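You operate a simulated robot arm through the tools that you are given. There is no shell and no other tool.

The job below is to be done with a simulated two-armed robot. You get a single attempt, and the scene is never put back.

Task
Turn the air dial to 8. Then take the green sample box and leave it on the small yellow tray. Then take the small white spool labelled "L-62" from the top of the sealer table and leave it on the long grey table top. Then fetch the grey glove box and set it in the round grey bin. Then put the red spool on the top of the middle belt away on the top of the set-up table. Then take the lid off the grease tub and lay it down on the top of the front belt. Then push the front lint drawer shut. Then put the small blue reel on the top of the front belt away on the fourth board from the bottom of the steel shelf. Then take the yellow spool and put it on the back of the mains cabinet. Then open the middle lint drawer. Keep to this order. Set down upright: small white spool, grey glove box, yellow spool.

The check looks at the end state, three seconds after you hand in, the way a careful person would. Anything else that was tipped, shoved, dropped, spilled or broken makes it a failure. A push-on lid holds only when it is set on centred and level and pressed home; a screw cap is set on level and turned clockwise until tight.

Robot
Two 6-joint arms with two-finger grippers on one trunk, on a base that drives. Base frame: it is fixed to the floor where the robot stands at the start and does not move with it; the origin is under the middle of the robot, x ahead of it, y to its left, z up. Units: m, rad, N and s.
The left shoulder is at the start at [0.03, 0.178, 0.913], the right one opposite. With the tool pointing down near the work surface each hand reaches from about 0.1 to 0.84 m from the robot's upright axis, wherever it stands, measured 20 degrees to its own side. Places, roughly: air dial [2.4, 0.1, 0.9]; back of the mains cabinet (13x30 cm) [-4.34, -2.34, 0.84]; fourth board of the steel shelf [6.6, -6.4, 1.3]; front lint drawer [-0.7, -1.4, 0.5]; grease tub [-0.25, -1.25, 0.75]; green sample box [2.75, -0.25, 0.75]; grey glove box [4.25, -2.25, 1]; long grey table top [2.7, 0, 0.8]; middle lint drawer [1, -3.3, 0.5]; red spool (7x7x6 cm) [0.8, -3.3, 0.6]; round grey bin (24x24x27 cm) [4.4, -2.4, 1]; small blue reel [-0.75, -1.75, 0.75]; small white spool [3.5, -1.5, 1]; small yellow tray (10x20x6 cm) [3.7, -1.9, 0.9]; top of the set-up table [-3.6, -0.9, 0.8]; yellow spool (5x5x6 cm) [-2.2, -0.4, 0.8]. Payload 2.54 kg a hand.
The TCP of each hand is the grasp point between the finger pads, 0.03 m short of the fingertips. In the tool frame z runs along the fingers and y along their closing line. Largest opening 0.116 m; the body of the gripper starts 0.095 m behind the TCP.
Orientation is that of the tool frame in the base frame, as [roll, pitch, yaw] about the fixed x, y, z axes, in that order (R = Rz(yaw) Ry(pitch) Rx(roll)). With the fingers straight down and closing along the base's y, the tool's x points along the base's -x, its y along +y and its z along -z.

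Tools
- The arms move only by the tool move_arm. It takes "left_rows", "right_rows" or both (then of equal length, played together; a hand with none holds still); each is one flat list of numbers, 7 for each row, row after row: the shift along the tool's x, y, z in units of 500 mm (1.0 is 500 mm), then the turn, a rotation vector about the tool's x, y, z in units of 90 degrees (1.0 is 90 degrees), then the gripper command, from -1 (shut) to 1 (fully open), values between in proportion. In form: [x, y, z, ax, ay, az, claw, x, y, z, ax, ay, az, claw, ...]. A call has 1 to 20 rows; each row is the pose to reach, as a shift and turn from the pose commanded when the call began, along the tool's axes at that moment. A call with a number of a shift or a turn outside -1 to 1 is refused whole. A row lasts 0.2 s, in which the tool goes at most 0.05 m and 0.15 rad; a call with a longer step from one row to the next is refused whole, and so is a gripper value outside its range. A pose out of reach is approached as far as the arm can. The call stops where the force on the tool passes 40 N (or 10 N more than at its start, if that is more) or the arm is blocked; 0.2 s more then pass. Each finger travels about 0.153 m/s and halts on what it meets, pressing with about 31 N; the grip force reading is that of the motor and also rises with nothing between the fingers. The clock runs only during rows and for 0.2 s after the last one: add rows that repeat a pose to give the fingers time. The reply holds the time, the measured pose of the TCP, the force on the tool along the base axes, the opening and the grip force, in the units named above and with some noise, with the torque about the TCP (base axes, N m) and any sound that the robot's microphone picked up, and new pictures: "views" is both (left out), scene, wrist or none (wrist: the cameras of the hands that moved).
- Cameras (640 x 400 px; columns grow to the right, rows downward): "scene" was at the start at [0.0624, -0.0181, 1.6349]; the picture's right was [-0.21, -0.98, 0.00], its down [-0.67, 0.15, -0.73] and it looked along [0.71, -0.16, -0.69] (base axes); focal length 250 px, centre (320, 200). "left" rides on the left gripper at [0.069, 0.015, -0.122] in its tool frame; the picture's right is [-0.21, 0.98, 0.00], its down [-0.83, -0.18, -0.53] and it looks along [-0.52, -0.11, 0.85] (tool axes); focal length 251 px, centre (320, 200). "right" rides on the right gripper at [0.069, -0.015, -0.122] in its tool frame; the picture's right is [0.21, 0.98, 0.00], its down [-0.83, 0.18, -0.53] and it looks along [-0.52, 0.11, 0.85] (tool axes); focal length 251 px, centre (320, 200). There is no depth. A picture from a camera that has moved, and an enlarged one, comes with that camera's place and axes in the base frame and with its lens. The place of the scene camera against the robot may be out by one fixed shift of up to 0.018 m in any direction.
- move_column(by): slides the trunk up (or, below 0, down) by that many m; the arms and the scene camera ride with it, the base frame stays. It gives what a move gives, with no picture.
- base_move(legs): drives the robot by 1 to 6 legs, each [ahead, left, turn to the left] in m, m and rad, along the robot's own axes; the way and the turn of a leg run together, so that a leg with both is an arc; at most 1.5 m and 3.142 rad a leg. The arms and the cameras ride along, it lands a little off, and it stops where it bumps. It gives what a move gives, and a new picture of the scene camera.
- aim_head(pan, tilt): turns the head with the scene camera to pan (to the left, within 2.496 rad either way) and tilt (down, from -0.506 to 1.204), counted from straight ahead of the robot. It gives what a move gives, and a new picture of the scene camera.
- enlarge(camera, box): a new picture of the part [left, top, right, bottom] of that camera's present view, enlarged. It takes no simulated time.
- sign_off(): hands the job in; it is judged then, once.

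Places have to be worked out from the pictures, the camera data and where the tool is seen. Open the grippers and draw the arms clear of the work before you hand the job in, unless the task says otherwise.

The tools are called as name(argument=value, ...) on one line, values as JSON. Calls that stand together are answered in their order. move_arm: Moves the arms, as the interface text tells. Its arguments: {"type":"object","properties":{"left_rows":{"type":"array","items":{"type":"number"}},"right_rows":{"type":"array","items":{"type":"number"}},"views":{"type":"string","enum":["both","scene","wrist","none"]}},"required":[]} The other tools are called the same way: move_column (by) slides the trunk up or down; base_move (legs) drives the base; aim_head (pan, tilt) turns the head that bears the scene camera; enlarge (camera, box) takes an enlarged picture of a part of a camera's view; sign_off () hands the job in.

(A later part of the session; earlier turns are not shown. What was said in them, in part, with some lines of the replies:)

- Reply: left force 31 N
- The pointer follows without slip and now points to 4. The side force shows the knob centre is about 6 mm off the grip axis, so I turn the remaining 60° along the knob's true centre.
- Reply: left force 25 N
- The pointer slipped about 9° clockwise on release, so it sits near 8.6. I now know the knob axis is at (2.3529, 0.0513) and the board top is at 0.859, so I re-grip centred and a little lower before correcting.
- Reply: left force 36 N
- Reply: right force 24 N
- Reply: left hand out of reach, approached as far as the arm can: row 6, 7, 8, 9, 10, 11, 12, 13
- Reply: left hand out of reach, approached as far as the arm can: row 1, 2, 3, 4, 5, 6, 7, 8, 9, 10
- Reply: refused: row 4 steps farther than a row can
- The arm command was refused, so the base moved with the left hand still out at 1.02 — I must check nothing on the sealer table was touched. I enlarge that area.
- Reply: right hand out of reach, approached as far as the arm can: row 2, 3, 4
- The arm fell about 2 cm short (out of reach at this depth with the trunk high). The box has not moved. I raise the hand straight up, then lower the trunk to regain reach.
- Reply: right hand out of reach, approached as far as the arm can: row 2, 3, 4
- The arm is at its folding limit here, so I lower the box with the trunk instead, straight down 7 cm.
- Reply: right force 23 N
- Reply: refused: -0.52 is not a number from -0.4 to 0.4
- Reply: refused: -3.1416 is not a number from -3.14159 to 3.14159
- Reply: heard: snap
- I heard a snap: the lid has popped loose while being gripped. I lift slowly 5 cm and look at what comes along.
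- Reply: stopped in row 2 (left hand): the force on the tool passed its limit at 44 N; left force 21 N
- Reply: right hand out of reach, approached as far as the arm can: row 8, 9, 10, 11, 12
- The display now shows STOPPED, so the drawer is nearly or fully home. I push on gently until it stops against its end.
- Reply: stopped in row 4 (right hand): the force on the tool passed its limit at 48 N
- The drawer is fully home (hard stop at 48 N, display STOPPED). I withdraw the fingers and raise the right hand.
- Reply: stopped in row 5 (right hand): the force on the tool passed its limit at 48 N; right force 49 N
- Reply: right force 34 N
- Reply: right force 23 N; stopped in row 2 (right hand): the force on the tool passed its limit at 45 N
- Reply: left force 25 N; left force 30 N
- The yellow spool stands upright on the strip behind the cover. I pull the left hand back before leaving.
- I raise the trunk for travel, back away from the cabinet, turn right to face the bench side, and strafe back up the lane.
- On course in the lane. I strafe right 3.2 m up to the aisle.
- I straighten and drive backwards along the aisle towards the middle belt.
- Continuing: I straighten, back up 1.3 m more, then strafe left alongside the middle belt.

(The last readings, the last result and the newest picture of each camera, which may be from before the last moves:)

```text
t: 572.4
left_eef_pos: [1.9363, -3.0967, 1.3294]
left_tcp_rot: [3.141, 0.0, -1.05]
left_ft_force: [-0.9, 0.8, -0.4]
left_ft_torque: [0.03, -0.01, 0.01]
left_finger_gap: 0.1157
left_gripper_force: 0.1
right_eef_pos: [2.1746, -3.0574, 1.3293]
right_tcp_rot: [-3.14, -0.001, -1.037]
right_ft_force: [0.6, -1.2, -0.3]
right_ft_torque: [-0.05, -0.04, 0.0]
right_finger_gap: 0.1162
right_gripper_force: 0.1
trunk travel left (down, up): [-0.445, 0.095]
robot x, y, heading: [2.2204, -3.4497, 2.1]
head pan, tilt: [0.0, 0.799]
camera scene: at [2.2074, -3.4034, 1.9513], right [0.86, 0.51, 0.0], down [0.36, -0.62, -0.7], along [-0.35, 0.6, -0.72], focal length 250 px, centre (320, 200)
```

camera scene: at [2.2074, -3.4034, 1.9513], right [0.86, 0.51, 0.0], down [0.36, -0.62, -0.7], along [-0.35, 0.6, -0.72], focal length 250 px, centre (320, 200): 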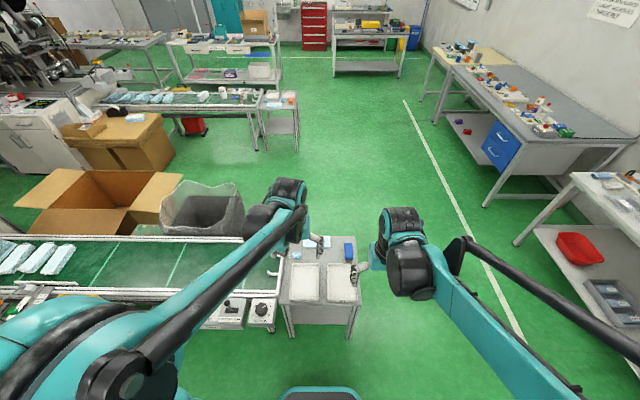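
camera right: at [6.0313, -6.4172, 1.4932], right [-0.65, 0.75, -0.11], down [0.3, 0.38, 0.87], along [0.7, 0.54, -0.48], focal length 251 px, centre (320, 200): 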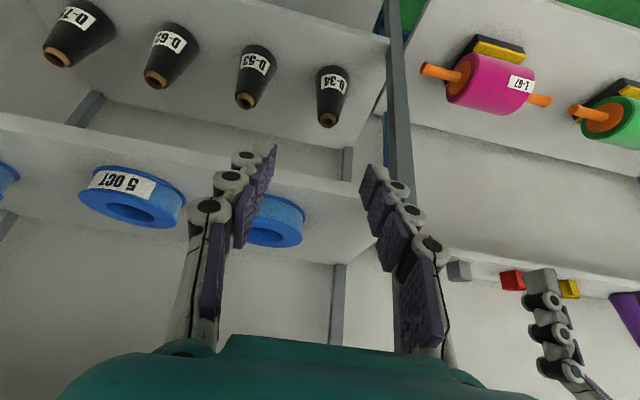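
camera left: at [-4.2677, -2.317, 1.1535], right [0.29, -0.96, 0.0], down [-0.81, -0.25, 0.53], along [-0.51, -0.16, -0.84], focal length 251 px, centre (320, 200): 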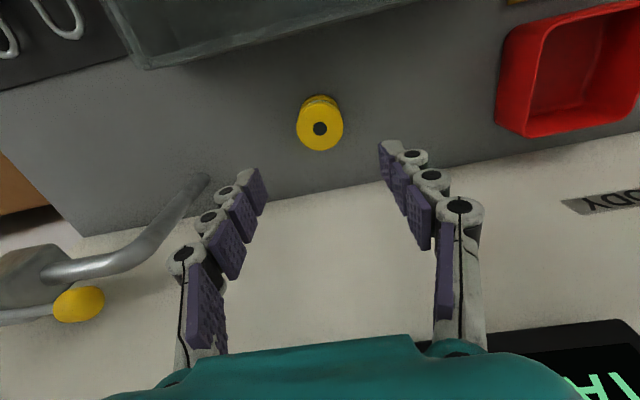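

I strafe left a further 0.84 m to bring the drawer handle in front of the left hand, and lower the trunk.

base_move(legs=[[-0.05, 0, -0.006], [0, 0.84, 0]])

move_column(by=-0.4)

enlarge(camera="scene", box=[180, 180, 420, 340])

enlarge(camera="left", box=[0, 0, 640, 400])

```text
t: 577.3
left_eef_pos: [1.2387, -3.5697, 1.3289]
left_tcp_rot: [-3.141, -0.001, -1.037]
left_ft_force: [-1.4, 0.2, 0.1]
left_ft_torque: [-0.01, -0.05, 0.02]
left_finger_gap: 0.116
left_gripper_force: 0.1
right_eef_pos: [1.4767, -3.5272, 1.3302]
right_tcp_rot: [-3.14, -0.001, -1.021]
right_ft_force: [0.1, 0.4, -0.3]
right_ft_torque: [0.01, -0.03, 0.0]
right_finger_gap: 0.1161
right_gripper_force: 0.0
trunk travel left (down, up): [-0.445, 0.095]
robot x, y, heading: [1.534, -3.9108, 2.117]
head pan, tilt: [0.0, 0.799]
camera scene: at [1.5156, -3.8726, 1.9513], right [0.85, 0.52, 0.0], down [0.37, -0.61, -0.7], along [-0.36, 0.6, -0.72], focal length 250 px, centre (320, 200)
```

scene: 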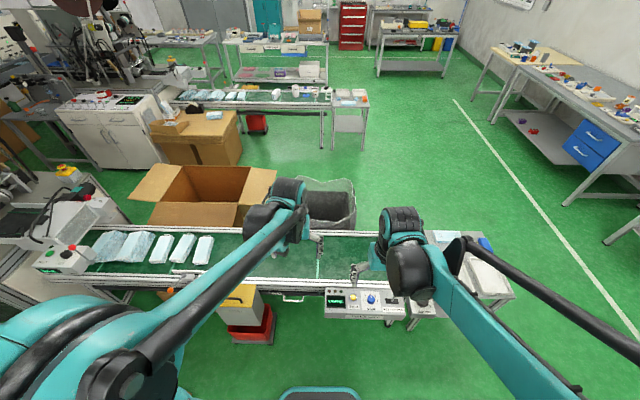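

```text
t: 581.2
left_eef_pos: [1.2393, -3.5704, 0.9289]
left_tcp_rot: [3.141, 0.0, -1.035]
left_ft_force: [-0.4, 0.2, 0.7]
left_ft_torque: [-0.02, 0.0, 0.05]
left_finger_gap: 0.116
left_gripper_force: 0.0
right_eef_pos: [1.4767, -3.5272, 0.9298]
right_tcp_rot: [3.141, -0.001, -1.021]
right_ft_force: [-0.2, -0.8, -0.2]
right_ft_torque: [0.01, 0.0, 0.01]
right_finger_gap: 0.116
right_gripper_force: 0.0
trunk travel left (down, up): [-0.045, 0.495]
robot x, y, heading: [1.532, -3.9179, 2.116]
head pan, tilt: [0.0, 0.799]
```

```text
2.50 times, centred on (300, 260) of scene
camera zoom: at [1.5155, -3.8728, 1.5514], right [0.85, 0.52, 0.0], down [0.37, -0.61, -0.7], along [-0.36, 0.6, -0.72], focal length 624 px, centre (370, 50)
```

zoom: 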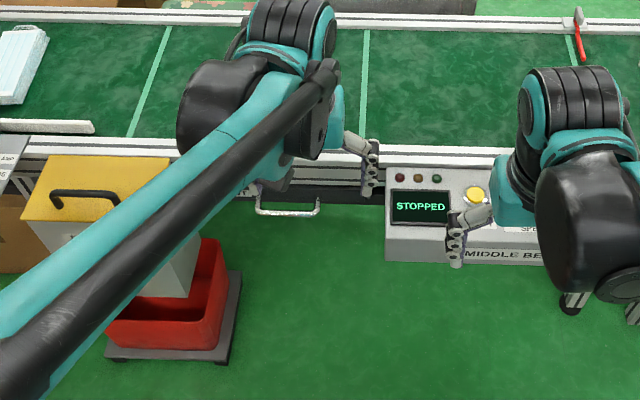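

```text
1.00 times, centred on (320, 200) of left (not enlarged: the box is as wide or as high as the picture)
camera zoom: at [1.2617, -3.6371, 1.0513], right [-0.95, -0.31, 0.0], down [-0.27, 0.8, 0.53], along [-0.17, 0.51, -0.85], focal length 251 px, centre (320, 200)
```

zoom: 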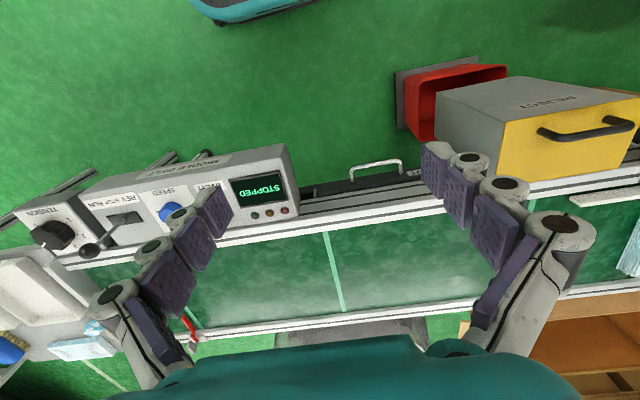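

The handle bar is near (1.076, -3.464) at z≈0.54. I lower the trunk the last 4 cm, then turn the left hand 90° above the bar so the fingers can close fore-and-aft around it.

move_column(by=-0.04)

move_arm(left_rows=[-0.0318, 0.0157, 0.02, 0, 0, -0.0902, 0.8, -0.0636, 0.0313, 0.05, 0, 0, -0.1804, 0.6, -0.0954, 0.047, 0.09, 0, 0, -0.2706, 0.4, -0.1272, 0.0626, 0.13, 0, 0, -0.3608, 0.2, -0.159, 0.0783, 0.17, 0, 0, -0.451, 0.0, -0.1908, 0.0939, 0.21, 0, 0, -0.5412, 0.0, -0.2226, 0.1096, 0.25, 0, 0, -0.6314, 0.0, -0.2544, 0.1252, 0.29, 0, 0, -0.7216, 0.0, -0.2862, 0.1409, 0.33, 0, 0, -0.8118, 0.0, -0.318, 0.1565, 0.36, 0, 0, -0.902, 0.0, -0.3498, 0.1722, 0.378, 0, 0, -0.9922, 0.0, -0.3498, 0.1722, 0.378, 0, 0, -0.9922, 0.0], views="both")

enlarge(camera="scene", box=[220, 200, 360, 300])

```text
t: 582.0
left_eef_pos: [1.2408, -3.5699, 0.89]
left_tcp_rot: [-3.141, 0.001, -1.034]
left_ft_force: [0.0, 0.0, -0.7]
left_ft_torque: [0.01, -0.01, -0.03]
left_finger_gap: 0.1159
left_gripper_force: 0.2
right_eef_pos: [1.4762, -3.5261, 0.8898]
right_tcp_rot: [3.141, -0.003, -1.02]
right_ft_force: [-0.1, 0.2, 1.0]
right_ft_torque: [0.01, -0.02, 0.01]
right_finger_gap: 0.1162
right_gripper_force: 0.0
trunk travel left (down, up): [-0.005, 0.535]
robot x, y, heading: [1.5295, -3.9129, 2.113]
head pan, tilt: [0.0, 0.799]
```

```text
t: 584.6
left_eef_pos: [1.0757, -3.4647, 0.7005]
left_tcp_rot: [3.141, -0.001, 0.524]
left_ft_force: [0.2, -0.1, -0.3]
left_ft_torque: [0.01, 0.01, -0.02]
left_finger_gap: 0.0579
left_gripper_force: 0.0
right_eef_pos: [1.477, -3.5267, 0.8882]
right_tcp_rot: [-3.142, -0.002, -1.022]
right_ft_force: [-0.4, 0.1, -0.1]
right_ft_torque: [0.0, 0.0, -0.02]
right_finger_gap: 0.116
right_gripper_force: 0.1
trunk travel left (down, up): [-0.005, 0.535]
robot x, y, heading: [1.5317, -3.9133, 2.114]
head pan, tilt: [0.0, 0.799]
camera scene: at [1.5154, -3.8727, 1.5114], right [0.85, 0.52, 0.0], down [0.37, -0.61, -0.7], along [-0.36, 0.6, -0.72], focal length 250 px, centre (320, 200)
camera left: at [1.143, -3.4421, 0.8223], right [0.3, -0.95, 0.0], down [-0.81, -0.26, 0.53], along [-0.51, -0.16, -0.85], focal length 251 px, centre (320, 200)
```

scene: 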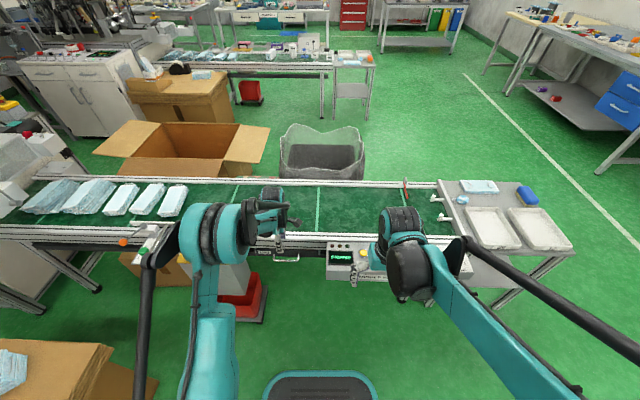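
left: 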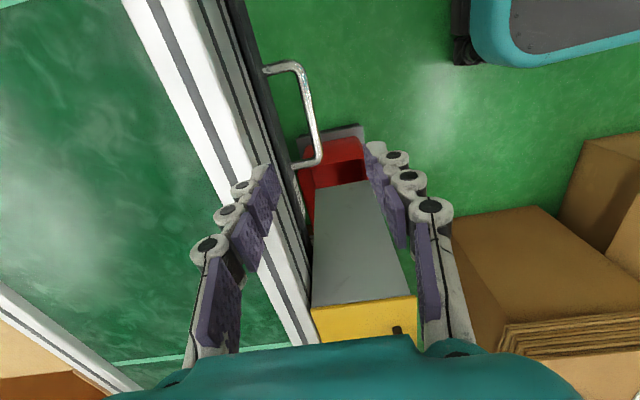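

```text
4.00 times, centred on (290, 250) of scene
camera zoom: at [1.5154, -3.8727, 1.5114], right [0.85, 0.52, 0.0], down [0.37, -0.61, -0.7], along [-0.36, 0.6, -0.72], focal length 999 px, centre (440, 0)
```

zoom: 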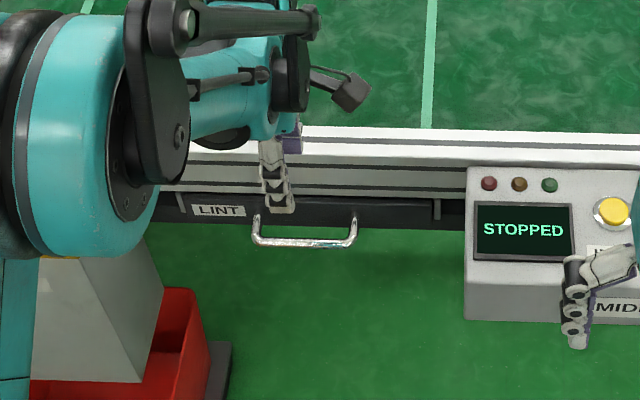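

The bar is about 10 cm long and 3 cm in front of the drawer panel. I need its position precisely, so I shift 2 cm towards me and lower to 0.63 for a closer look.

move_arm(left_rows=[0.005, 0.02, 0, 0, 0, 0, 0, 0.01, 0.04, 0.04, 0, 0, 0, 0, 0.01, 0.04, 0.09, 0, 0, 0, 0, 0.01, 0.04, 0.141, 0, 0, 0, 0, 0.01, 0.04, 0.141, 0, 0, 0, 0], views="wrist")

enlarge(camera="left", box=[200, 40, 360, 200])

enlarge(camera="scene", box=[240, 220, 330, 290])

enlarge(camera="right", box=[0, 0, 640, 400])

```text
t: 585.8
left_eef_pos: [1.0917, -3.4768, 0.6318]
left_tcp_rot: [3.141, 0.0, 0.524]
left_ft_force: [0.2, 0.5, 0.0]
left_ft_torque: [0.0, -0.03, 0.01]
left_finger_gap: 0.0579
left_gripper_force: 0.0
right_eef_pos: [1.4763, -3.5274, 0.8885]
right_tcp_rot: [-3.141, -0.003, -1.022]
right_ft_force: [0.2, 0.4, 0.7]
right_ft_torque: [0.02, 0.02, 0.0]
right_finger_gap: 0.1161
right_gripper_force: 0.1
trunk travel left (down, up): [-0.005, 0.535]
robot x, y, heading: [1.5282, -3.9172, 2.11]
head pan, tilt: [0.0, 0.799]
camera left: at [1.1581, -3.4564, 0.7531], right [0.3, -0.95, 0.0], down [-0.81, -0.26, 0.53], along [-0.51, -0.16, -0.85], focal length 251 px, centre (320, 200)
```

left: 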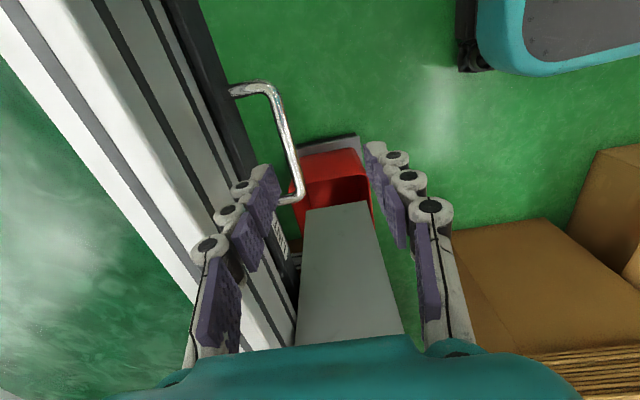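

```text
2.50 times, centred on (280, 120) of left
camera zoom: at [1.1581, -3.4564, 0.7531], right [0.3, -0.95, 0.0], down [-0.81, -0.26, 0.53], along [-0.51, -0.16, -0.85], focal length 629 px, centre (420, 400)
```

zoom: 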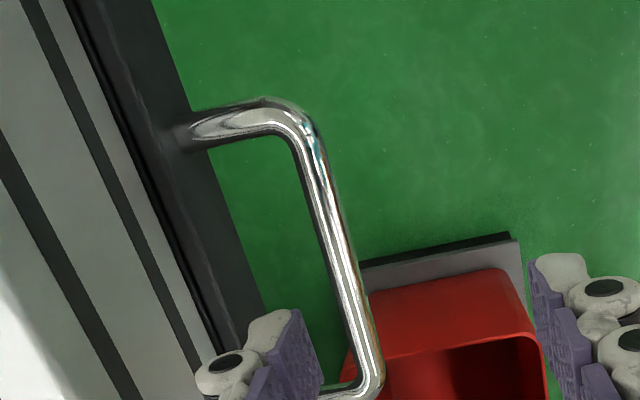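

```text
5.71 times, centred on (285, 255) of scene
camera zoom: at [1.5154, -3.8726, 1.5114], right [0.85, 0.52, 0.0], down [0.37, -0.61, -0.7], along [-0.36, 0.6, -0.72], focal length 1427 px, centre (520, -114)
```

zoom: 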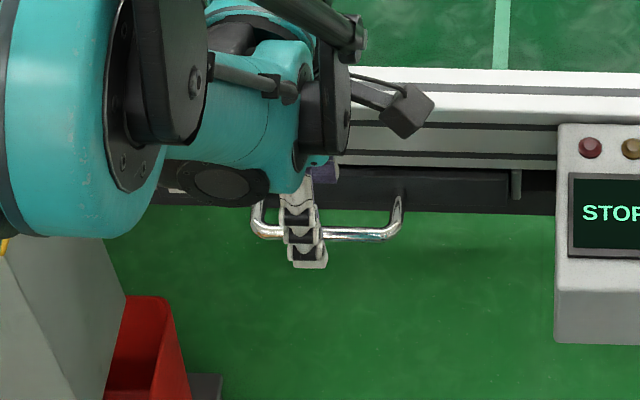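

```text
1.00 times, centred on (320, 200) of right (not enlarged: the box is as wide or as high as the picture)
camera zoom: at [1.526, -3.5776, 1.0111], right [-0.72, -0.69, 0.0], down [-0.59, 0.61, 0.53], along [-0.37, 0.38, -0.85], focal length 251 px, centre (320, 200)
```

zoom: 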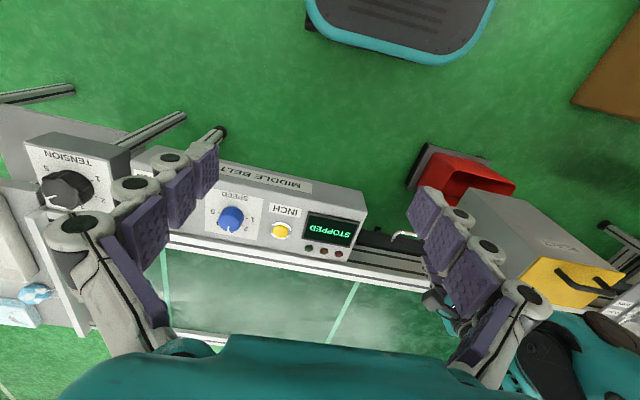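

Combining the views, the bar is at e≈3.528, z≈0.536, about 29 mm beyond the hand axis. I set the opening to 40 mm, shift 21 mm towards the drawer, and lower to 0.575 to check before straddling the bar.

move_arm(left_rows=[0, -0.021, 0, 0, 0, 0, -0.31, 0, -0.042, 0, 0, 0, 0, -0.31, 0, -0.042, 0.05, 0, 0, 0, -0.31, 0, -0.042, 0.1, 0, 0, 0, -0.31, 0, -0.042, 0.1, 0, 0, 0, -0.31], views="wrist")

enlarge(camera="left", box=[220, 60, 380, 220])

enlarge(camera="scene", box=[240, 220, 330, 290])

```text
t: 587.0
left_eef_pos: [1.0796, -3.4616, 0.5809]
left_tcp_rot: [3.14, 0.002, 0.526]
left_ft_force: [0.0, 0.0, -0.5]
left_ft_torque: [0.04, -0.01, 0.0]
left_finger_gap: 0.04
left_gripper_force: 0.1
right_eef_pos: [1.4774, -3.5282, 0.889]
right_tcp_rot: [-3.14, 0.0, -1.023]
right_ft_force: [-0.3, -0.8, -0.1]
right_ft_torque: [0.02, 0.03, -0.02]
right_finger_gap: 0.1161
right_gripper_force: 0.0
trunk travel left (down, up): [-0.005, 0.535]
robot x, y, heading: [1.5299, -3.9165, 2.122]
head pan, tilt: [0.0, 0.799]
camera left: at [1.1471, -3.4405, 0.7028], right [0.3, -0.95, 0.0], down [-0.81, -0.26, 0.53], along [-0.51, -0.16, -0.85], focal length 251 px, centre (320, 200)
```

left: 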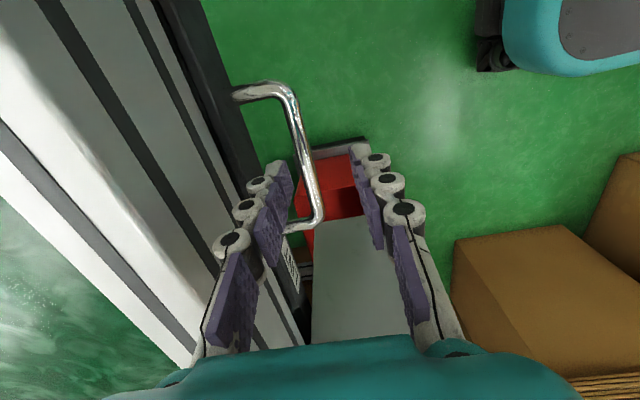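

```text
2.50 times, centred on (300, 140) of left
camera zoom: at [1.1471, -3.4405, 0.7028], right [0.3, -0.95, 0.0], down [-0.81, -0.26, 0.53], along [-0.51, -0.16, -0.85], focal length 629 px, centre (370, 350)
```

zoom: 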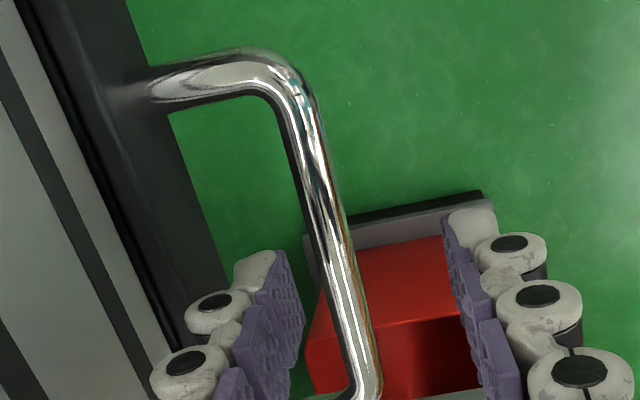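

```text
5.71 times, centred on (285, 255) of scene
camera zoom: at [1.5154, -3.8727, 1.5114], right [0.85, 0.52, 0.0], down [0.37, -0.61, -0.7], along [-0.36, 0.6, -0.72], focal length 1427 px, centre (520, -114)
```

zoom: 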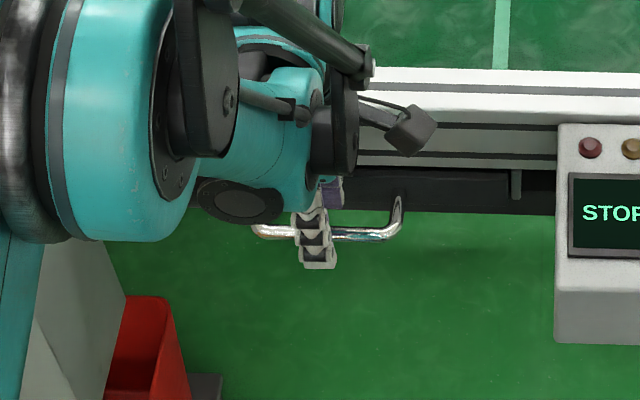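

The bar runs between the two fingers. I shift 3 mm more and descend to 0.537 so the fingers straddle the bar.

move_arm(left_rows=[0, -0.006, 0.02, 0, 0, 0, -0.31, 0, -0.006, 0.045, 0, 0, 0, -0.31, 0, -0.006, 0.07, 0, 0, 0, -0.31, 0, -0.006, 0.088, 0, 0, 0, -0.31, 0, -0.006, 0.088, 0, 0, 0, -0.31], views="wrist")

enlarge(camera="left", box=[220, 60, 380, 220])

enlarge(camera="scene", box=[240, 220, 330, 290])

```text
t: 588.2
left_eef_pos: [1.0791, -3.4569, 0.5355]
left_tcp_rot: [-3.139, 0.0, 0.525]
left_ft_force: [-0.7, -0.6, 0.0]
left_ft_torque: [-0.02, 0.05, 0.0]
left_finger_gap: 0.0401
left_gripper_force: 0.0
right_eef_pos: [1.4777, -3.5264, 0.8899]
right_tcp_rot: [3.141, -0.003, -1.021]
right_ft_force: [0.1, -0.1, -0.3]
right_ft_torque: [-0.01, -0.02, 0.0]
right_finger_gap: 0.1164
right_gripper_force: 0.0
trunk travel left (down, up): [-0.005, 0.535]
robot x, y, heading: [1.5299, -3.9156, 2.117]
head pan, tilt: [0.0, 0.799]
camera left: at [1.1464, -3.4357, 0.658], right [0.3, -0.95, 0.0], down [-0.81, -0.26, 0.53], along [-0.51, -0.16, -0.85], focal length 251 px, centre (320, 200)
```

left: 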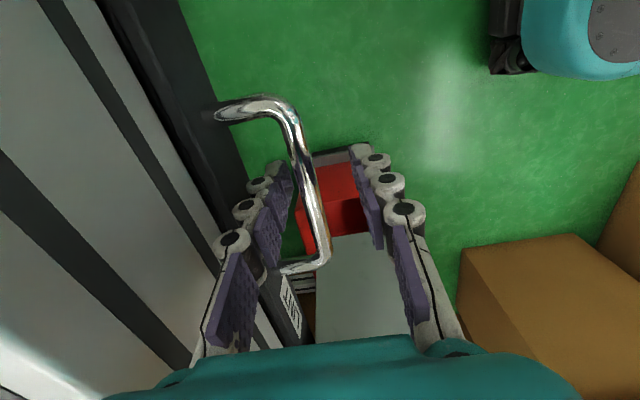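

```text
2.50 times, centred on (300, 140) of left
camera zoom: at [1.1464, -3.4357, 0.658], right [0.3, -0.95, 0.0], down [-0.81, -0.26, 0.53], along [-0.51, -0.16, -0.85], focal length 629 px, centre (370, 350)
```

zoom: 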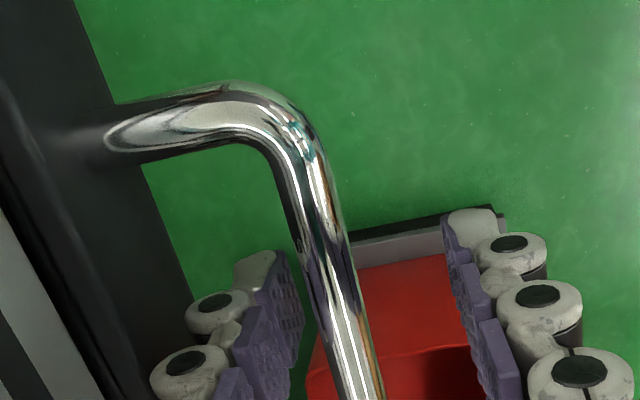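

```text
5.71 times, centred on (285, 255) of scene
camera zoom: at [1.5154, -3.8727, 1.5114], right [0.85, 0.52, 0.0], down [0.37, -0.61, -0.7], along [-0.36, 0.6, -0.72], focal length 1427 px, centre (520, -114)
```

zoom: 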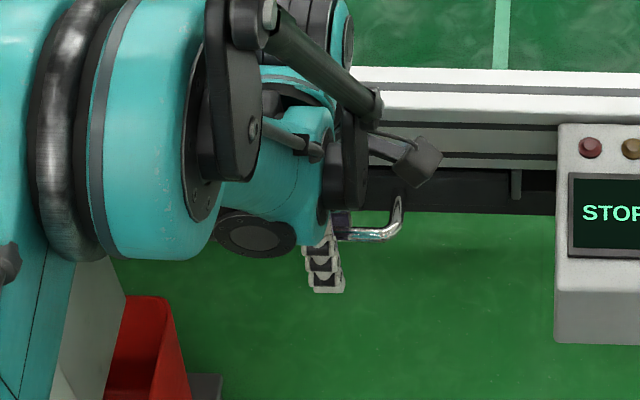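

The fingers straddle the bar without touching. I close the left gripper on it.

move_arm(left_rows=[0, 0, 0, 0, 0, 0, -0.6, 0, 0, 0, 0, 0, 0, -1, 0, 0, 0, 0, 0, 0, -1, 0, 0, 0, 0, 0, 0, -1], views="wrist")

enlarge(camera="left", box=[220, 60, 380, 220])

```text
t: 589.2
left_eef_pos: [1.0782, -3.4575, 0.5362]
left_tcp_rot: [3.141, -0.001, 0.523]
left_ft_force: [0.5, 0.0, -6.7]
left_ft_torque: [-0.03, 0.06, -0.77]
left_finger_gap: 0.0108
left_gripper_force: 38.1
right_eef_pos: [1.4766, -3.5268, 0.8899]
right_tcp_rot: [3.14, -0.003, -1.021]
right_ft_force: [-0.2, -0.3, -0.8]
right_ft_torque: [-0.02, -0.02, 0.01]
right_finger_gap: 0.1158
right_gripper_force: 0.0
trunk travel left (down, up): [-0.005, 0.535]
robot x, y, heading: [1.5291, -3.9134, 2.12]
head pan, tilt: [0.0, 0.799]
camera left: at [1.1463, -3.4356, 0.6577], right [0.3, -0.95, 0.0], down [-0.81, -0.26, 0.53], along [-0.51, -0.16, -0.85], focal length 251 px, centre (320, 200)
```

left: 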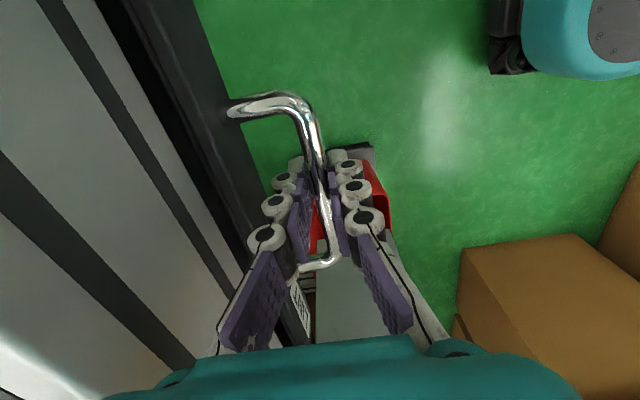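

```text
2.50 times, centred on (300, 140) of left
camera zoom: at [1.1463, -3.4356, 0.6577], right [0.3, -0.95, 0.0], down [-0.81, -0.26, 0.53], along [-0.51, -0.16, -0.85], focal length 629 px, centre (370, 350)
```

zoom: 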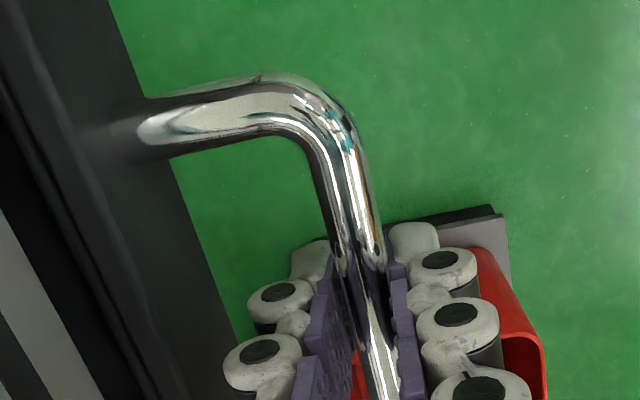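

The bar is gripped (11 mm). I pull the drawer open by backing the base slowly, 6 cm first, and check the force.

base_move(legs=[[-0.06, 0, 0]])

enlarge(camera="scene", box=[220, 200, 360, 300])

```text
t: 590.2
left_eef_pos: [1.1087, -3.5098, 0.5361]
left_tcp_rot: [-3.141, 0.002, 0.526]
left_ft_force: [-16.8, -7.9, -5.9]
left_ft_torque: [-0.02, 0.03, -0.78]
left_finger_gap: 0.0105
left_gripper_force: 38.5
right_eef_pos: [1.5081, -3.5783, 0.8888]
right_tcp_rot: [3.141, -0.003, -1.021]
right_ft_force: [0.3, 0.1, -0.5]
right_ft_torque: [-0.01, 0.01, 0.0]
right_finger_gap: 0.1161
right_gripper_force: 0.0
trunk travel left (down, up): [-0.005, 0.535]
robot x, y, heading: [1.5596, -3.963, 2.118]
head pan, tilt: [0.0, 0.799]
camera scene: at [1.5451, -3.9246, 1.5113], right [0.85, 0.52, 0.0], down [0.37, -0.61, -0.7], along [-0.36, 0.6, -0.72], focal length 250 px, centre (320, 200)
```

scene: 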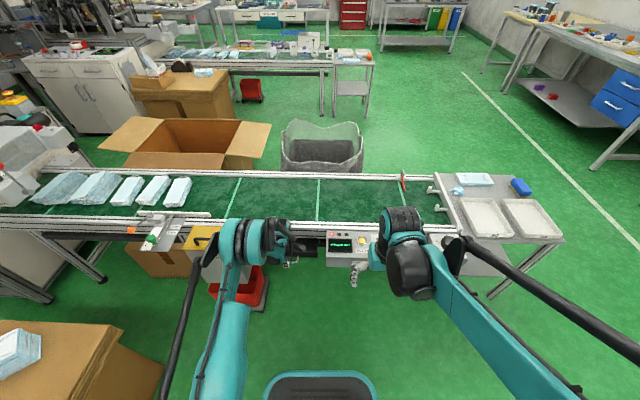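

```text
4.00 times, centred on (290, 250) of scene
camera zoom: at [1.5451, -3.9246, 1.5113], right [0.85, 0.52, 0.0], down [0.37, -0.61, -0.7], along [-0.36, 0.6, -0.72], focal length 999 px, centre (440, 0)
```

zoom: 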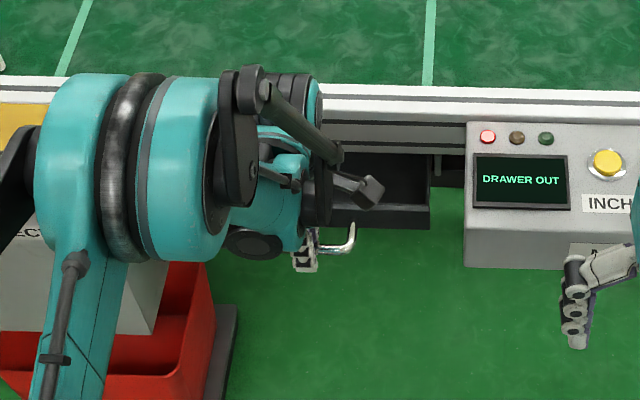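

The display reads DRAWER OUT. I pull 6 cm more, as far as the front drawer had been out.

base_move(legs=[[-0.06, 0.004, 0]])

enlarge(camera="scene", box=[220, 200, 360, 300])

```text
t: 591.1
left_eef_pos: [1.1382, -3.5633, 0.5357]
left_tcp_rot: [3.141, 0.0, 0.524]
left_ft_force: [12.8, 8.4, -8.8]
left_ft_torque: [0.3, -0.51, -0.77]
left_finger_gap: 0.0106
left_gripper_force: 37.7
right_eef_pos: [1.5375, -3.6324, 0.8892]
right_tcp_rot: [-3.141, -0.004, -1.02]
right_ft_force: [0.0, 0.5, -0.1]
right_ft_torque: [0.0, 0.0, 0.01]
right_finger_gap: 0.116
right_gripper_force: 0.1
trunk travel left (down, up): [-0.005, 0.535]
robot x, y, heading: [1.592, -4.0208, 2.118]
head pan, tilt: [0.0, 0.799]
camera scene: at [1.5755, -3.9777, 1.5113], right [0.85, 0.52, 0.0], down [0.37, -0.61, -0.7], along [-0.36, 0.59, -0.72], focal length 250 px, centre (320, 200)
```

scene: 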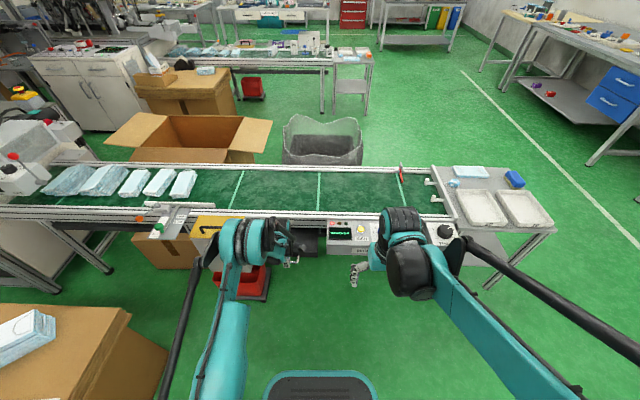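

```text
4.00 times, centred on (290, 250) of scene
camera zoom: at [1.5755, -3.9777, 1.5113], right [0.85, 0.52, 0.0], down [0.37, -0.61, -0.7], along [-0.36, 0.59, -0.72], focal length 999 px, centre (440, 0)
```

zoom: 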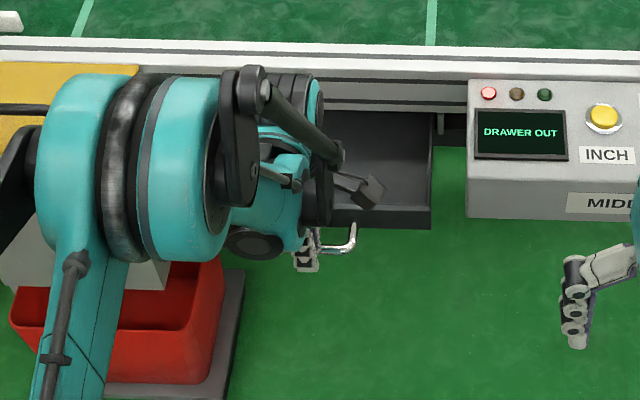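

The drawer is out about 12 cm. I use the arm to pull up to 3 cm more, which stops by itself if the drawer is already at its end.

move_arm(left_rows=[0, 0.012, 0, 0, 0, 0, -1, 0, 0.024, 0, 0, 0, 0, -1, 0, 0.036, 0, 0, 0, 0, -1, 0, 0.048, 0, 0, 0, 0, -1, 0, 0.06, 0, 0, 0, 0, -1], views="both")

enlarge(camera="scene", box=[220, 200, 360, 300])

```text
t: 592.3
left_eef_pos: [1.153, -3.5893, 0.5364]
left_tcp_rot: [-3.139, -0.002, 0.523]
left_ft_force: [-2.8, 1.0, -6.1]
left_ft_torque: [-0.1, 0.22, -0.73]
left_finger_gap: 0.0109
left_gripper_force: 37.6
right_eef_pos: [1.5371, -3.6335, 0.8898]
right_tcp_rot: [3.141, -0.004, -1.021]
right_ft_force: [-0.7, -0.6, 0.8]
right_ft_torque: [0.02, 0.0, 0.0]
right_finger_gap: 0.1161
right_gripper_force: 0.1
trunk travel left (down, up): [-0.005, 0.535]
robot x, y, heading: [1.5888, -4.0198, 2.118]
head pan, tilt: [0.0, 0.799]
camera scene: at [1.5748, -3.9783, 1.5113], right [0.85, 0.52, 0.0], down [0.37, -0.61, -0.7], along [-0.36, 0.59, -0.72], focal length 250 px, centre (320, 200)
camera left: at [1.2212, -3.5677, 0.6578], right [0.3, -0.95, 0.0], down [-0.81, -0.26, 0.53], along [-0.51, -0.16, -0.85], focal length 251 px, centre (320, 200)
```

scene: 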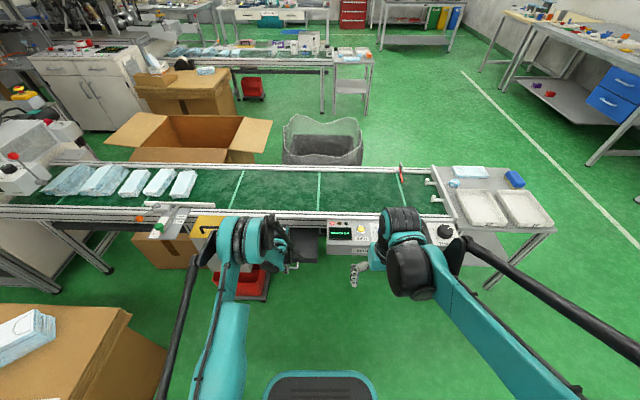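
left: 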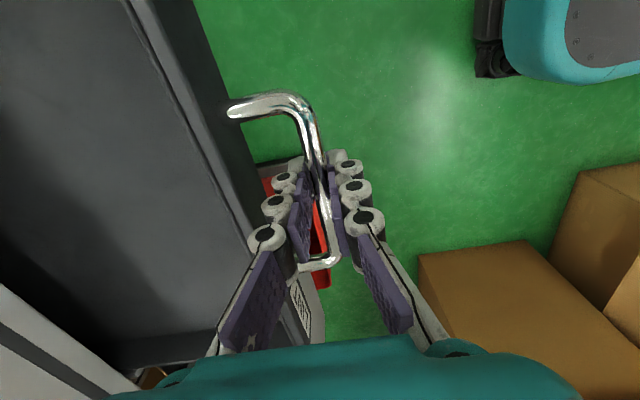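

```text
4.00 times, centred on (290, 250) of scene
camera zoom: at [1.5748, -3.9783, 1.5113], right [0.85, 0.52, 0.0], down [0.37, -0.61, -0.7], along [-0.36, 0.59, -0.72], focal length 999 px, centre (440, 0)
```

zoom: 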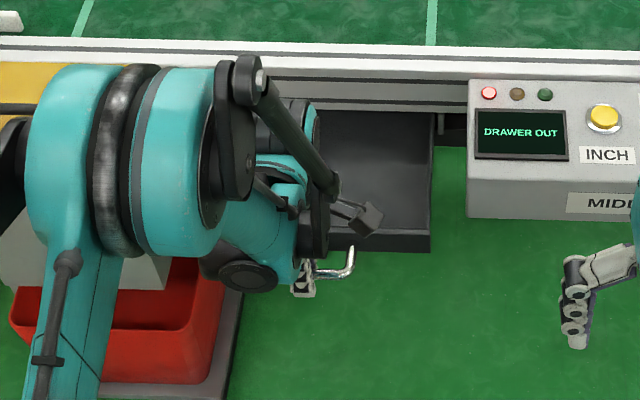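

It slides freely, so it isn't at its end yet. I pull another 2.5 cm with the arm.

move_arm(left_rows=[0, 0.01, 0, 0, 0, 0, -1, 0, 0.02, 0, 0, 0, 0, -1, 0, 0.03, 0, 0, 0, 0, -1, 0, 0.04, 0, 0, 0, 0, -1, 0, 0.05, 0, 0, 0, 0, -1], views="none")

```text
t: 593.5
left_eef_pos: [1.1656, -3.6104, 0.5359]
left_tcp_rot: [3.142, 0.001, 0.524]
left_ft_force: [-3.9, -0.3, 6.4]
left_ft_torque: [0.19, -0.3, -0.81]
left_finger_gap: 0.0104
left_gripper_force: 37.8
right_eef_pos: [1.537, -3.634, 0.8909]
right_tcp_rot: [3.141, -0.002, -1.021]
right_ft_force: [0.3, -0.3, -0.3]
right_ft_torque: [-0.01, 0.01, 0.0]
right_finger_gap: 0.1161
right_gripper_force: 0.0
trunk travel left (down, up): [-0.005, 0.535]
robot x, y, heading: [1.5907, -4.0198, 2.119]
head pan, tilt: [0.0, 0.799]
```

Still sliding freely at 17.6 cm. I back the base in small moves until I feel the end stop.

base_move(legs=[[-0.03, 0.001, 0]])

```text
t: 594.4
left_eef_pos: [1.1791, -3.6362, 0.5361]
left_tcp_rot: [-3.139, 0.0, 0.523]
left_ft_force: [-5.6, -3.0, 7.3]
left_ft_torque: [0.04, 0.05, -0.77]
left_finger_gap: 0.0109
left_gripper_force: 37.5
right_eef_pos: [1.552, -3.6602, 0.8899]
right_tcp_rot: [-3.141, -0.002, -1.02]
right_ft_force: [-0.6, -0.1, 0.4]
right_ft_torque: [0.0, 0.0, 0.0]
right_finger_gap: 0.116
right_gripper_force: 0.1
trunk travel left (down, up): [-0.005, 0.535]
robot x, y, heading: [1.6031, -4.0473, 2.118]
head pan, tilt: [0.0, 0.799]
camera scene: at [1.5902, -4.0057, 1.5114], right [0.85, 0.52, 0.0], down [0.37, -0.61, -0.7], along [-0.36, 0.6, -0.72], focal length 250 px, centre (320, 200)
```

scene: 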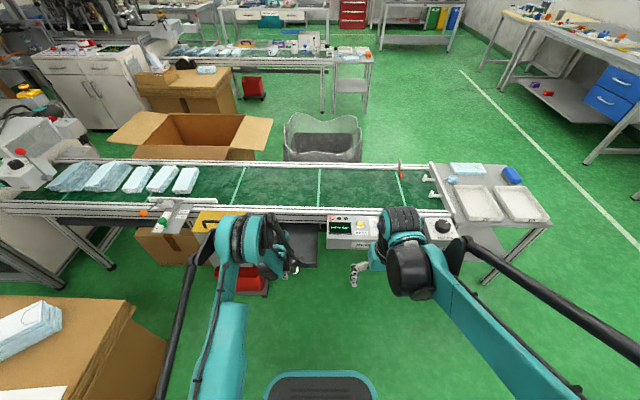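

It is now out about 20 cm. I look at how much of the drawer is still under the belt.

enlarge(camera="scene", box=[220, 190, 380, 310])

enlarge(camera="left", box=[0, 0, 640, 400])

enlarge(camera="right", box=[320, 80, 640, 320])

```text
3.33 times, centred on (300, 250) of scene
camera zoom: at [1.5902, -4.0057, 1.5114], right [0.85, 0.52, 0.0], down [0.37, -0.61, -0.7], along [-0.36, 0.6, -0.72], focal length 832 px, centre (387, 33)
```

zoom: 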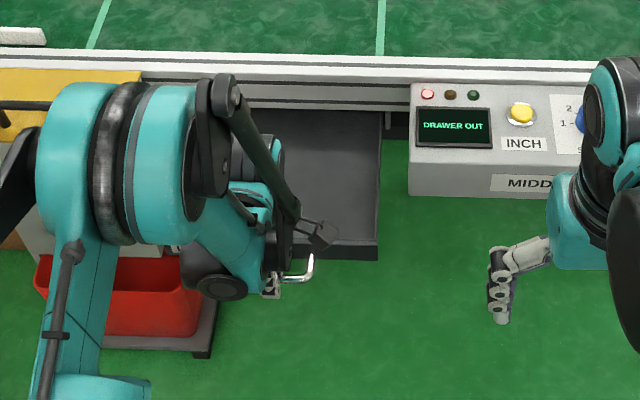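

```text
1.00 times, centred on (320, 200) of left (not enlarged: the box is as wide or as high as the picture)
camera zoom: at [1.2483, -3.6155, 0.6577], right [0.3, -0.95, 0.0], down [-0.81, -0.26, 0.53], along [-0.51, -0.16, -0.84], focal length 251 px, centre (320, 200)
```

zoom: 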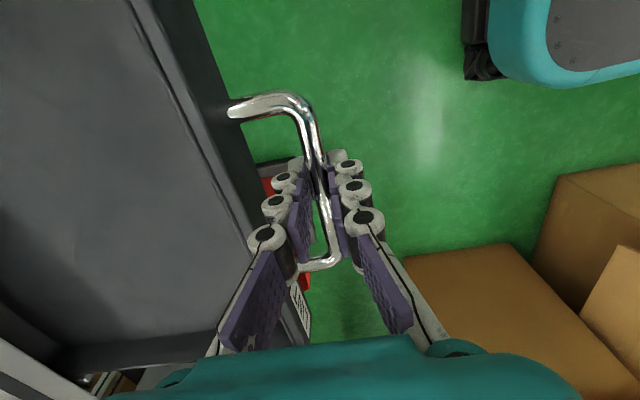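

```text
1.67 times, centred on (480, 200) of right
camera zoom: at [1.6008, -3.7105, 1.0113], right [-0.72, -0.69, 0.0], down [-0.59, 0.61, 0.53], along [-0.37, 0.38, -0.85], focal length 419 px, centre (53, 200)
```

zoom: 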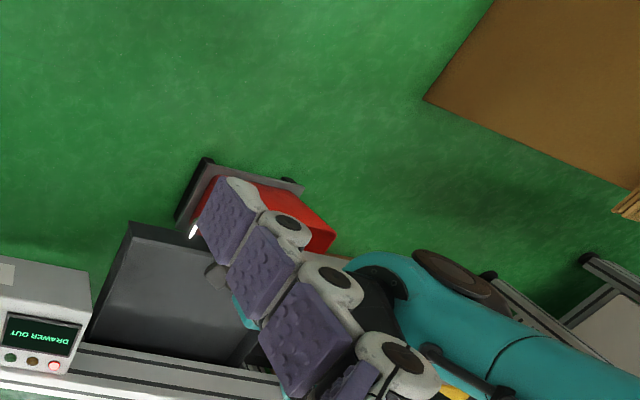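

The drawer is clearly out. I try a last 2.5 cm with the arm (force-limited) to see whether the end stop is near.

move_arm(left_rows=[0, 0.01, 0, 0, 0, 0, -1, 0, 0.02, 0, 0, 0, 0, -1, 0, 0.03, 0, 0, 0, 0, -1, 0, 0.04, 0, 0, 0, 0, -1, 0, 0.05, 0, 0, 0, 0, -1], views="none")

```text
t: 595.5
left_eef_pos: [1.1892, -3.65, 0.5347]
left_tcp_rot: [-3.125, 0.002, 0.521]
left_ft_force: [-3.1, 4.5, -3.3]
left_ft_torque: [0.01, -0.17, -0.77]
left_finger_gap: 0.0105
left_gripper_force: 37.9
right_eef_pos: [1.5511, -3.659, 0.8881]
right_tcp_rot: [-3.142, -0.003, -1.02]
right_ft_force: [0.3, -0.5, 0.3]
right_ft_torque: [-0.02, -0.04, 0.0]
right_finger_gap: 0.116
right_gripper_force: 0.0
trunk travel left (down, up): [-0.005, 0.535]
robot x, y, heading: [1.5996, -4.0454, 2.115]
head pan, tilt: [0.0, 0.799]
stopped in row 5 (left hand): the force on the tool passed its limit at 47 N (the readings are from after the stop); the commanded pose is now the measured one
```

The end stop is reached (47 N) after 22 cm: the drawer is fully open. I open the fingers slightly and lift straight off the bar.

move_arm(left_rows=[0, 0, 0, 0, 0, 0, -0.7, 0, 0, 0, 0, 0, 0, -0.5, 0, 0, 0, 0, 0, 0, -0.5, 0, 0, -0.03, 0, 0, 0, -0.5, 0, 0, -0.08, 0, 0, 0, -0.5, 0, 0, -0.15, 0, 0, 0, -0.5, 0, 0, -0.23, 0, 0, 0, -0.5, 0, 0, -0.32, 0, 0, 0, 0.2, 0, 0, -0.41, 0, 0, 0, 1, 0, 0, -0.5, 0, 0, 0, 1], views="both")

enlarge(camera="scene", box=[200, 180, 400, 320])

```text
t: 597.7
left_eef_pos: [1.1911, -3.6551, 0.7871]
left_tcp_rot: [-3.129, 0.001, 0.523]
left_ft_force: [-1.0, -0.1, 0.5]
left_ft_torque: [-0.01, -0.02, -0.01]
left_finger_gap: 0.1159
left_gripper_force: 0.0
right_eef_pos: [1.5517, -3.6609, 0.8892]
right_tcp_rot: [3.14, -0.002, -1.022]
right_ft_force: [0.2, 0.3, -0.3]
right_ft_torque: [0.01, -0.02, -0.03]
right_finger_gap: 0.1159
right_gripper_force: 0.1
trunk travel left (down, up): [-0.005, 0.535]
robot x, y, heading: [1.6076, -4.0474, 2.115]
head pan, tilt: [0.0, 0.799]
camera scene: at [1.5904, -4.0053, 1.5114], right [0.85, 0.52, 0.0], down [0.37, -0.61, -0.7], along [-0.36, 0.6, -0.72], focal length 250 px, centre (320, 200)
camera left: at [1.2597, -3.6352, 0.9086], right [0.3, -0.95, -0.01], down [-0.8, -0.26, 0.54], along [-0.52, -0.15, -0.84], focal length 251 px, centre (320, 200)
```

scene: 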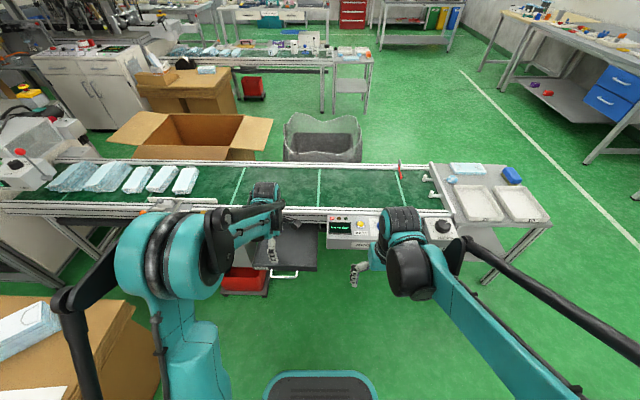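
left: 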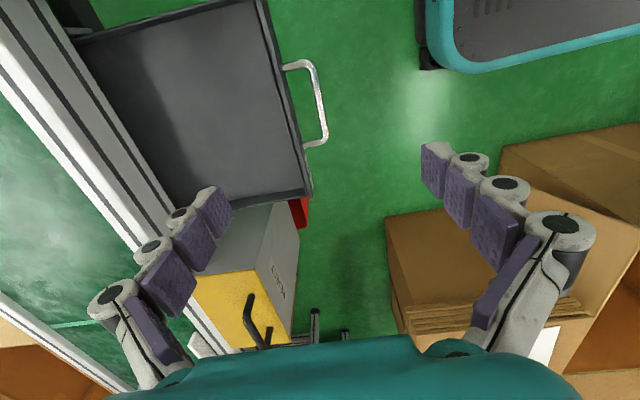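

```text
2.86 times, centred on (300, 250) of scene
camera zoom: at [1.5904, -4.0053, 1.5114], right [0.85, 0.52, 0.0], down [0.37, -0.61, -0.7], along [-0.36, 0.6, -0.72], focal length 714 px, centre (377, 57)
```

zoom: 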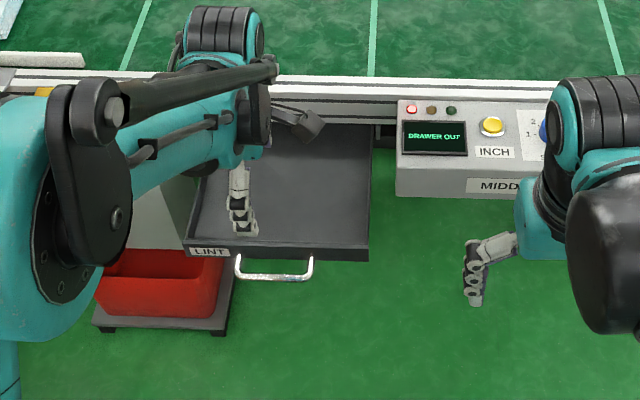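

The middle lint drawer is fully open. I raise the left hand further, pull it back, and open both grippers clear of the work.

move_arm(left_rows=[0, 0.03, -0.09, 0, 0, 0, 1, 0, 0.08, -0.17, 0, 0, 0, 1, 0, 0.15, -0.23, 0, 0, 0, 1, 0, 0.22, -0.28, 0, 0, 0, 1, 0, 0.28, -0.34, 0, 0, 0, 1], right_rows=[0.05, 0, -0.05, 0, 0, 0, 1, 0.1, 0, -0.1, 0, 0, 0, 1, 0.12, 0, -0.16, 0, 0, 0, 1, 0.14, 0, -0.22, 0, 0, 0, 1, 0.16, 0, -0.28, 0, 0, 0, 1], views="both")

enlarge(camera="scene", box=[200, 180, 400, 320])

enlarge(camera="scene", box=[120, 30, 400, 140])

```text
t: 598.9
left_eef_pos: [1.2642, -3.7777, 0.9554]
left_tcp_rot: [-3.127, 0.002, 0.523]
left_ft_force: [0.3, -0.2, 0.1]
left_ft_torque: [0.05, 0.01, 0.03]
left_finger_gap: 0.1161
left_gripper_force: 0.1
right_eef_pos: [1.5951, -3.7287, 1.0296]
right_tcp_rot: [-3.141, -0.001, -1.019]
right_ft_force: [-0.7, -0.6, 0.5]
right_ft_torque: [-0.01, 0.04, 0.01]
right_finger_gap: 0.116
right_gripper_force: 0.0
trunk travel left (down, up): [-0.005, 0.535]
robot x, y, heading: [1.6041, -4.0487, 2.115]
head pan, tilt: [0.0, 0.799]
camera scene: at [1.5907, -4.006, 1.5114], right [0.85, 0.52, 0.0], down [0.37, -0.61, -0.7], along [-0.36, 0.6, -0.72], focal length 250 px, centre (320, 200)
camera right: at [1.644, -3.7788, 1.151], right [-0.72, -0.69, 0.0], down [-0.59, 0.61, 0.53], along [-0.37, 0.38, -0.85], focal length 251 px, centre (320, 200)
camera left: at [1.3332, -3.7579, 1.0765], right [0.3, -0.95, -0.01], down [-0.8, -0.26, 0.54], along [-0.52, -0.15, -0.84], focal length 251 px, centre (320, 200)
```

scene: 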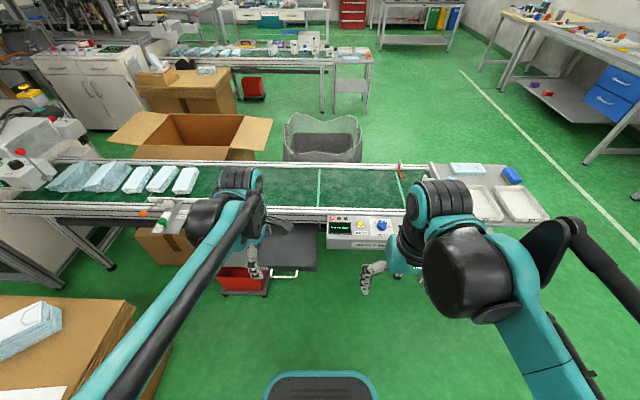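
right: 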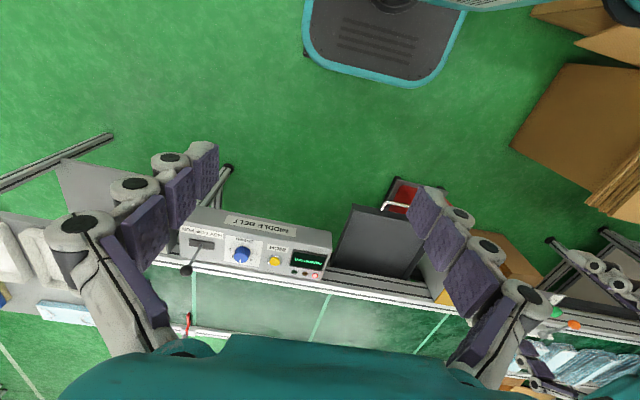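
left: 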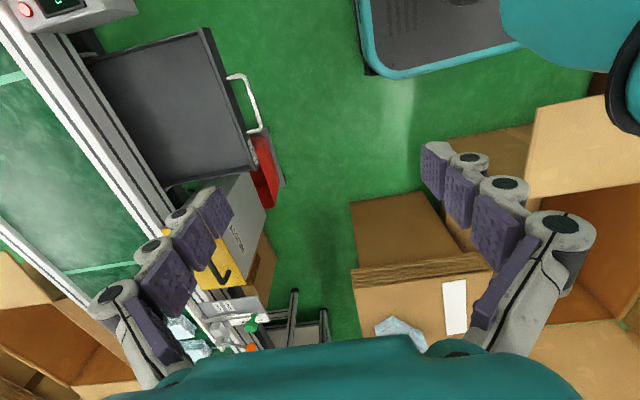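

```text
2.86 times, centred on (300, 250) of scene
camera zoom: at [1.5907, -4.006, 1.5114], right [0.85, 0.52, 0.0], down [0.37, -0.61, -0.7], along [-0.36, 0.6, -0.72], focal length 714 px, centre (377, 57)
```

zoom: 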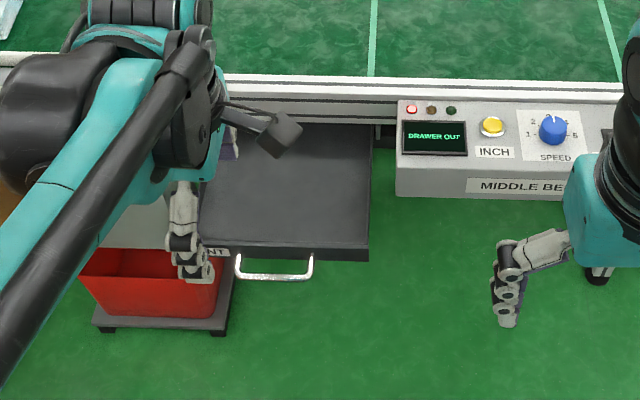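

```text
2.29 times, centred on (260, 85) of scene
camera zoom: at [1.5907, -4.006, 1.5114], right [0.85, 0.52, 0.0], down [0.37, -0.61, -0.7], along [-0.36, 0.6, -0.72], focal length 571 px, centre (457, 463)
```

zoom: 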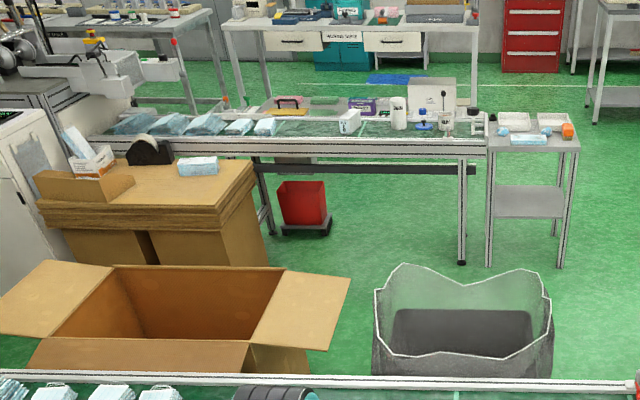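

All ten steps are done in order: the middle lint drawer is fully open, and both grippers are open and clear of the work. I hand the job in.

sign_off()

```text
The job is handed in.
```

I finished all ten steps in the order you gave and handed the job in. Both grippers are open and clear of the work. No result has come back yet.

1. **Air dial:** the pointer lines up with the 8 tick. It slipped to about 8.6 on the first release, so I re-gripped and corrected it.
2. **Green sample box:** it stands in the small yellow tray.
3. **White spool L-62:** it stands upright on the long grey table, behind the light box.
4. **Grey glove box:** it stands upright on the floor of the round grey bin.
5. **Red spool:** it stands on the set-up table, between the spool plate and the right end.
6. **Grease tub lid:** it snapped loose as I gripped the knob. It now lies flat on the front belt, and the open tub stayed where it was.
7. **Front lint drawer:** I pushed it until it hit its stop. The belt display changed from DRAWER OUT to STOPPED.
8. **Small blue reel:** it lies flat on the fourth board of the steel shelf, beside the two reels already there.
9. **Yellow spool:** it stands upright on the strip behind the fuse cover on the mains cabinet.
10. **Middle lint drawer:** I pulled it out to its end stop, about 22 cm.

After placing L-62, a retract command was refused and the robot drove with its left hand still reaching over the sealer table. I checked the table in the pictures right afterwards and everything looked undisturbed.

I confirmed each item just after placing it. I did not go back to inspect every one again before handing in.
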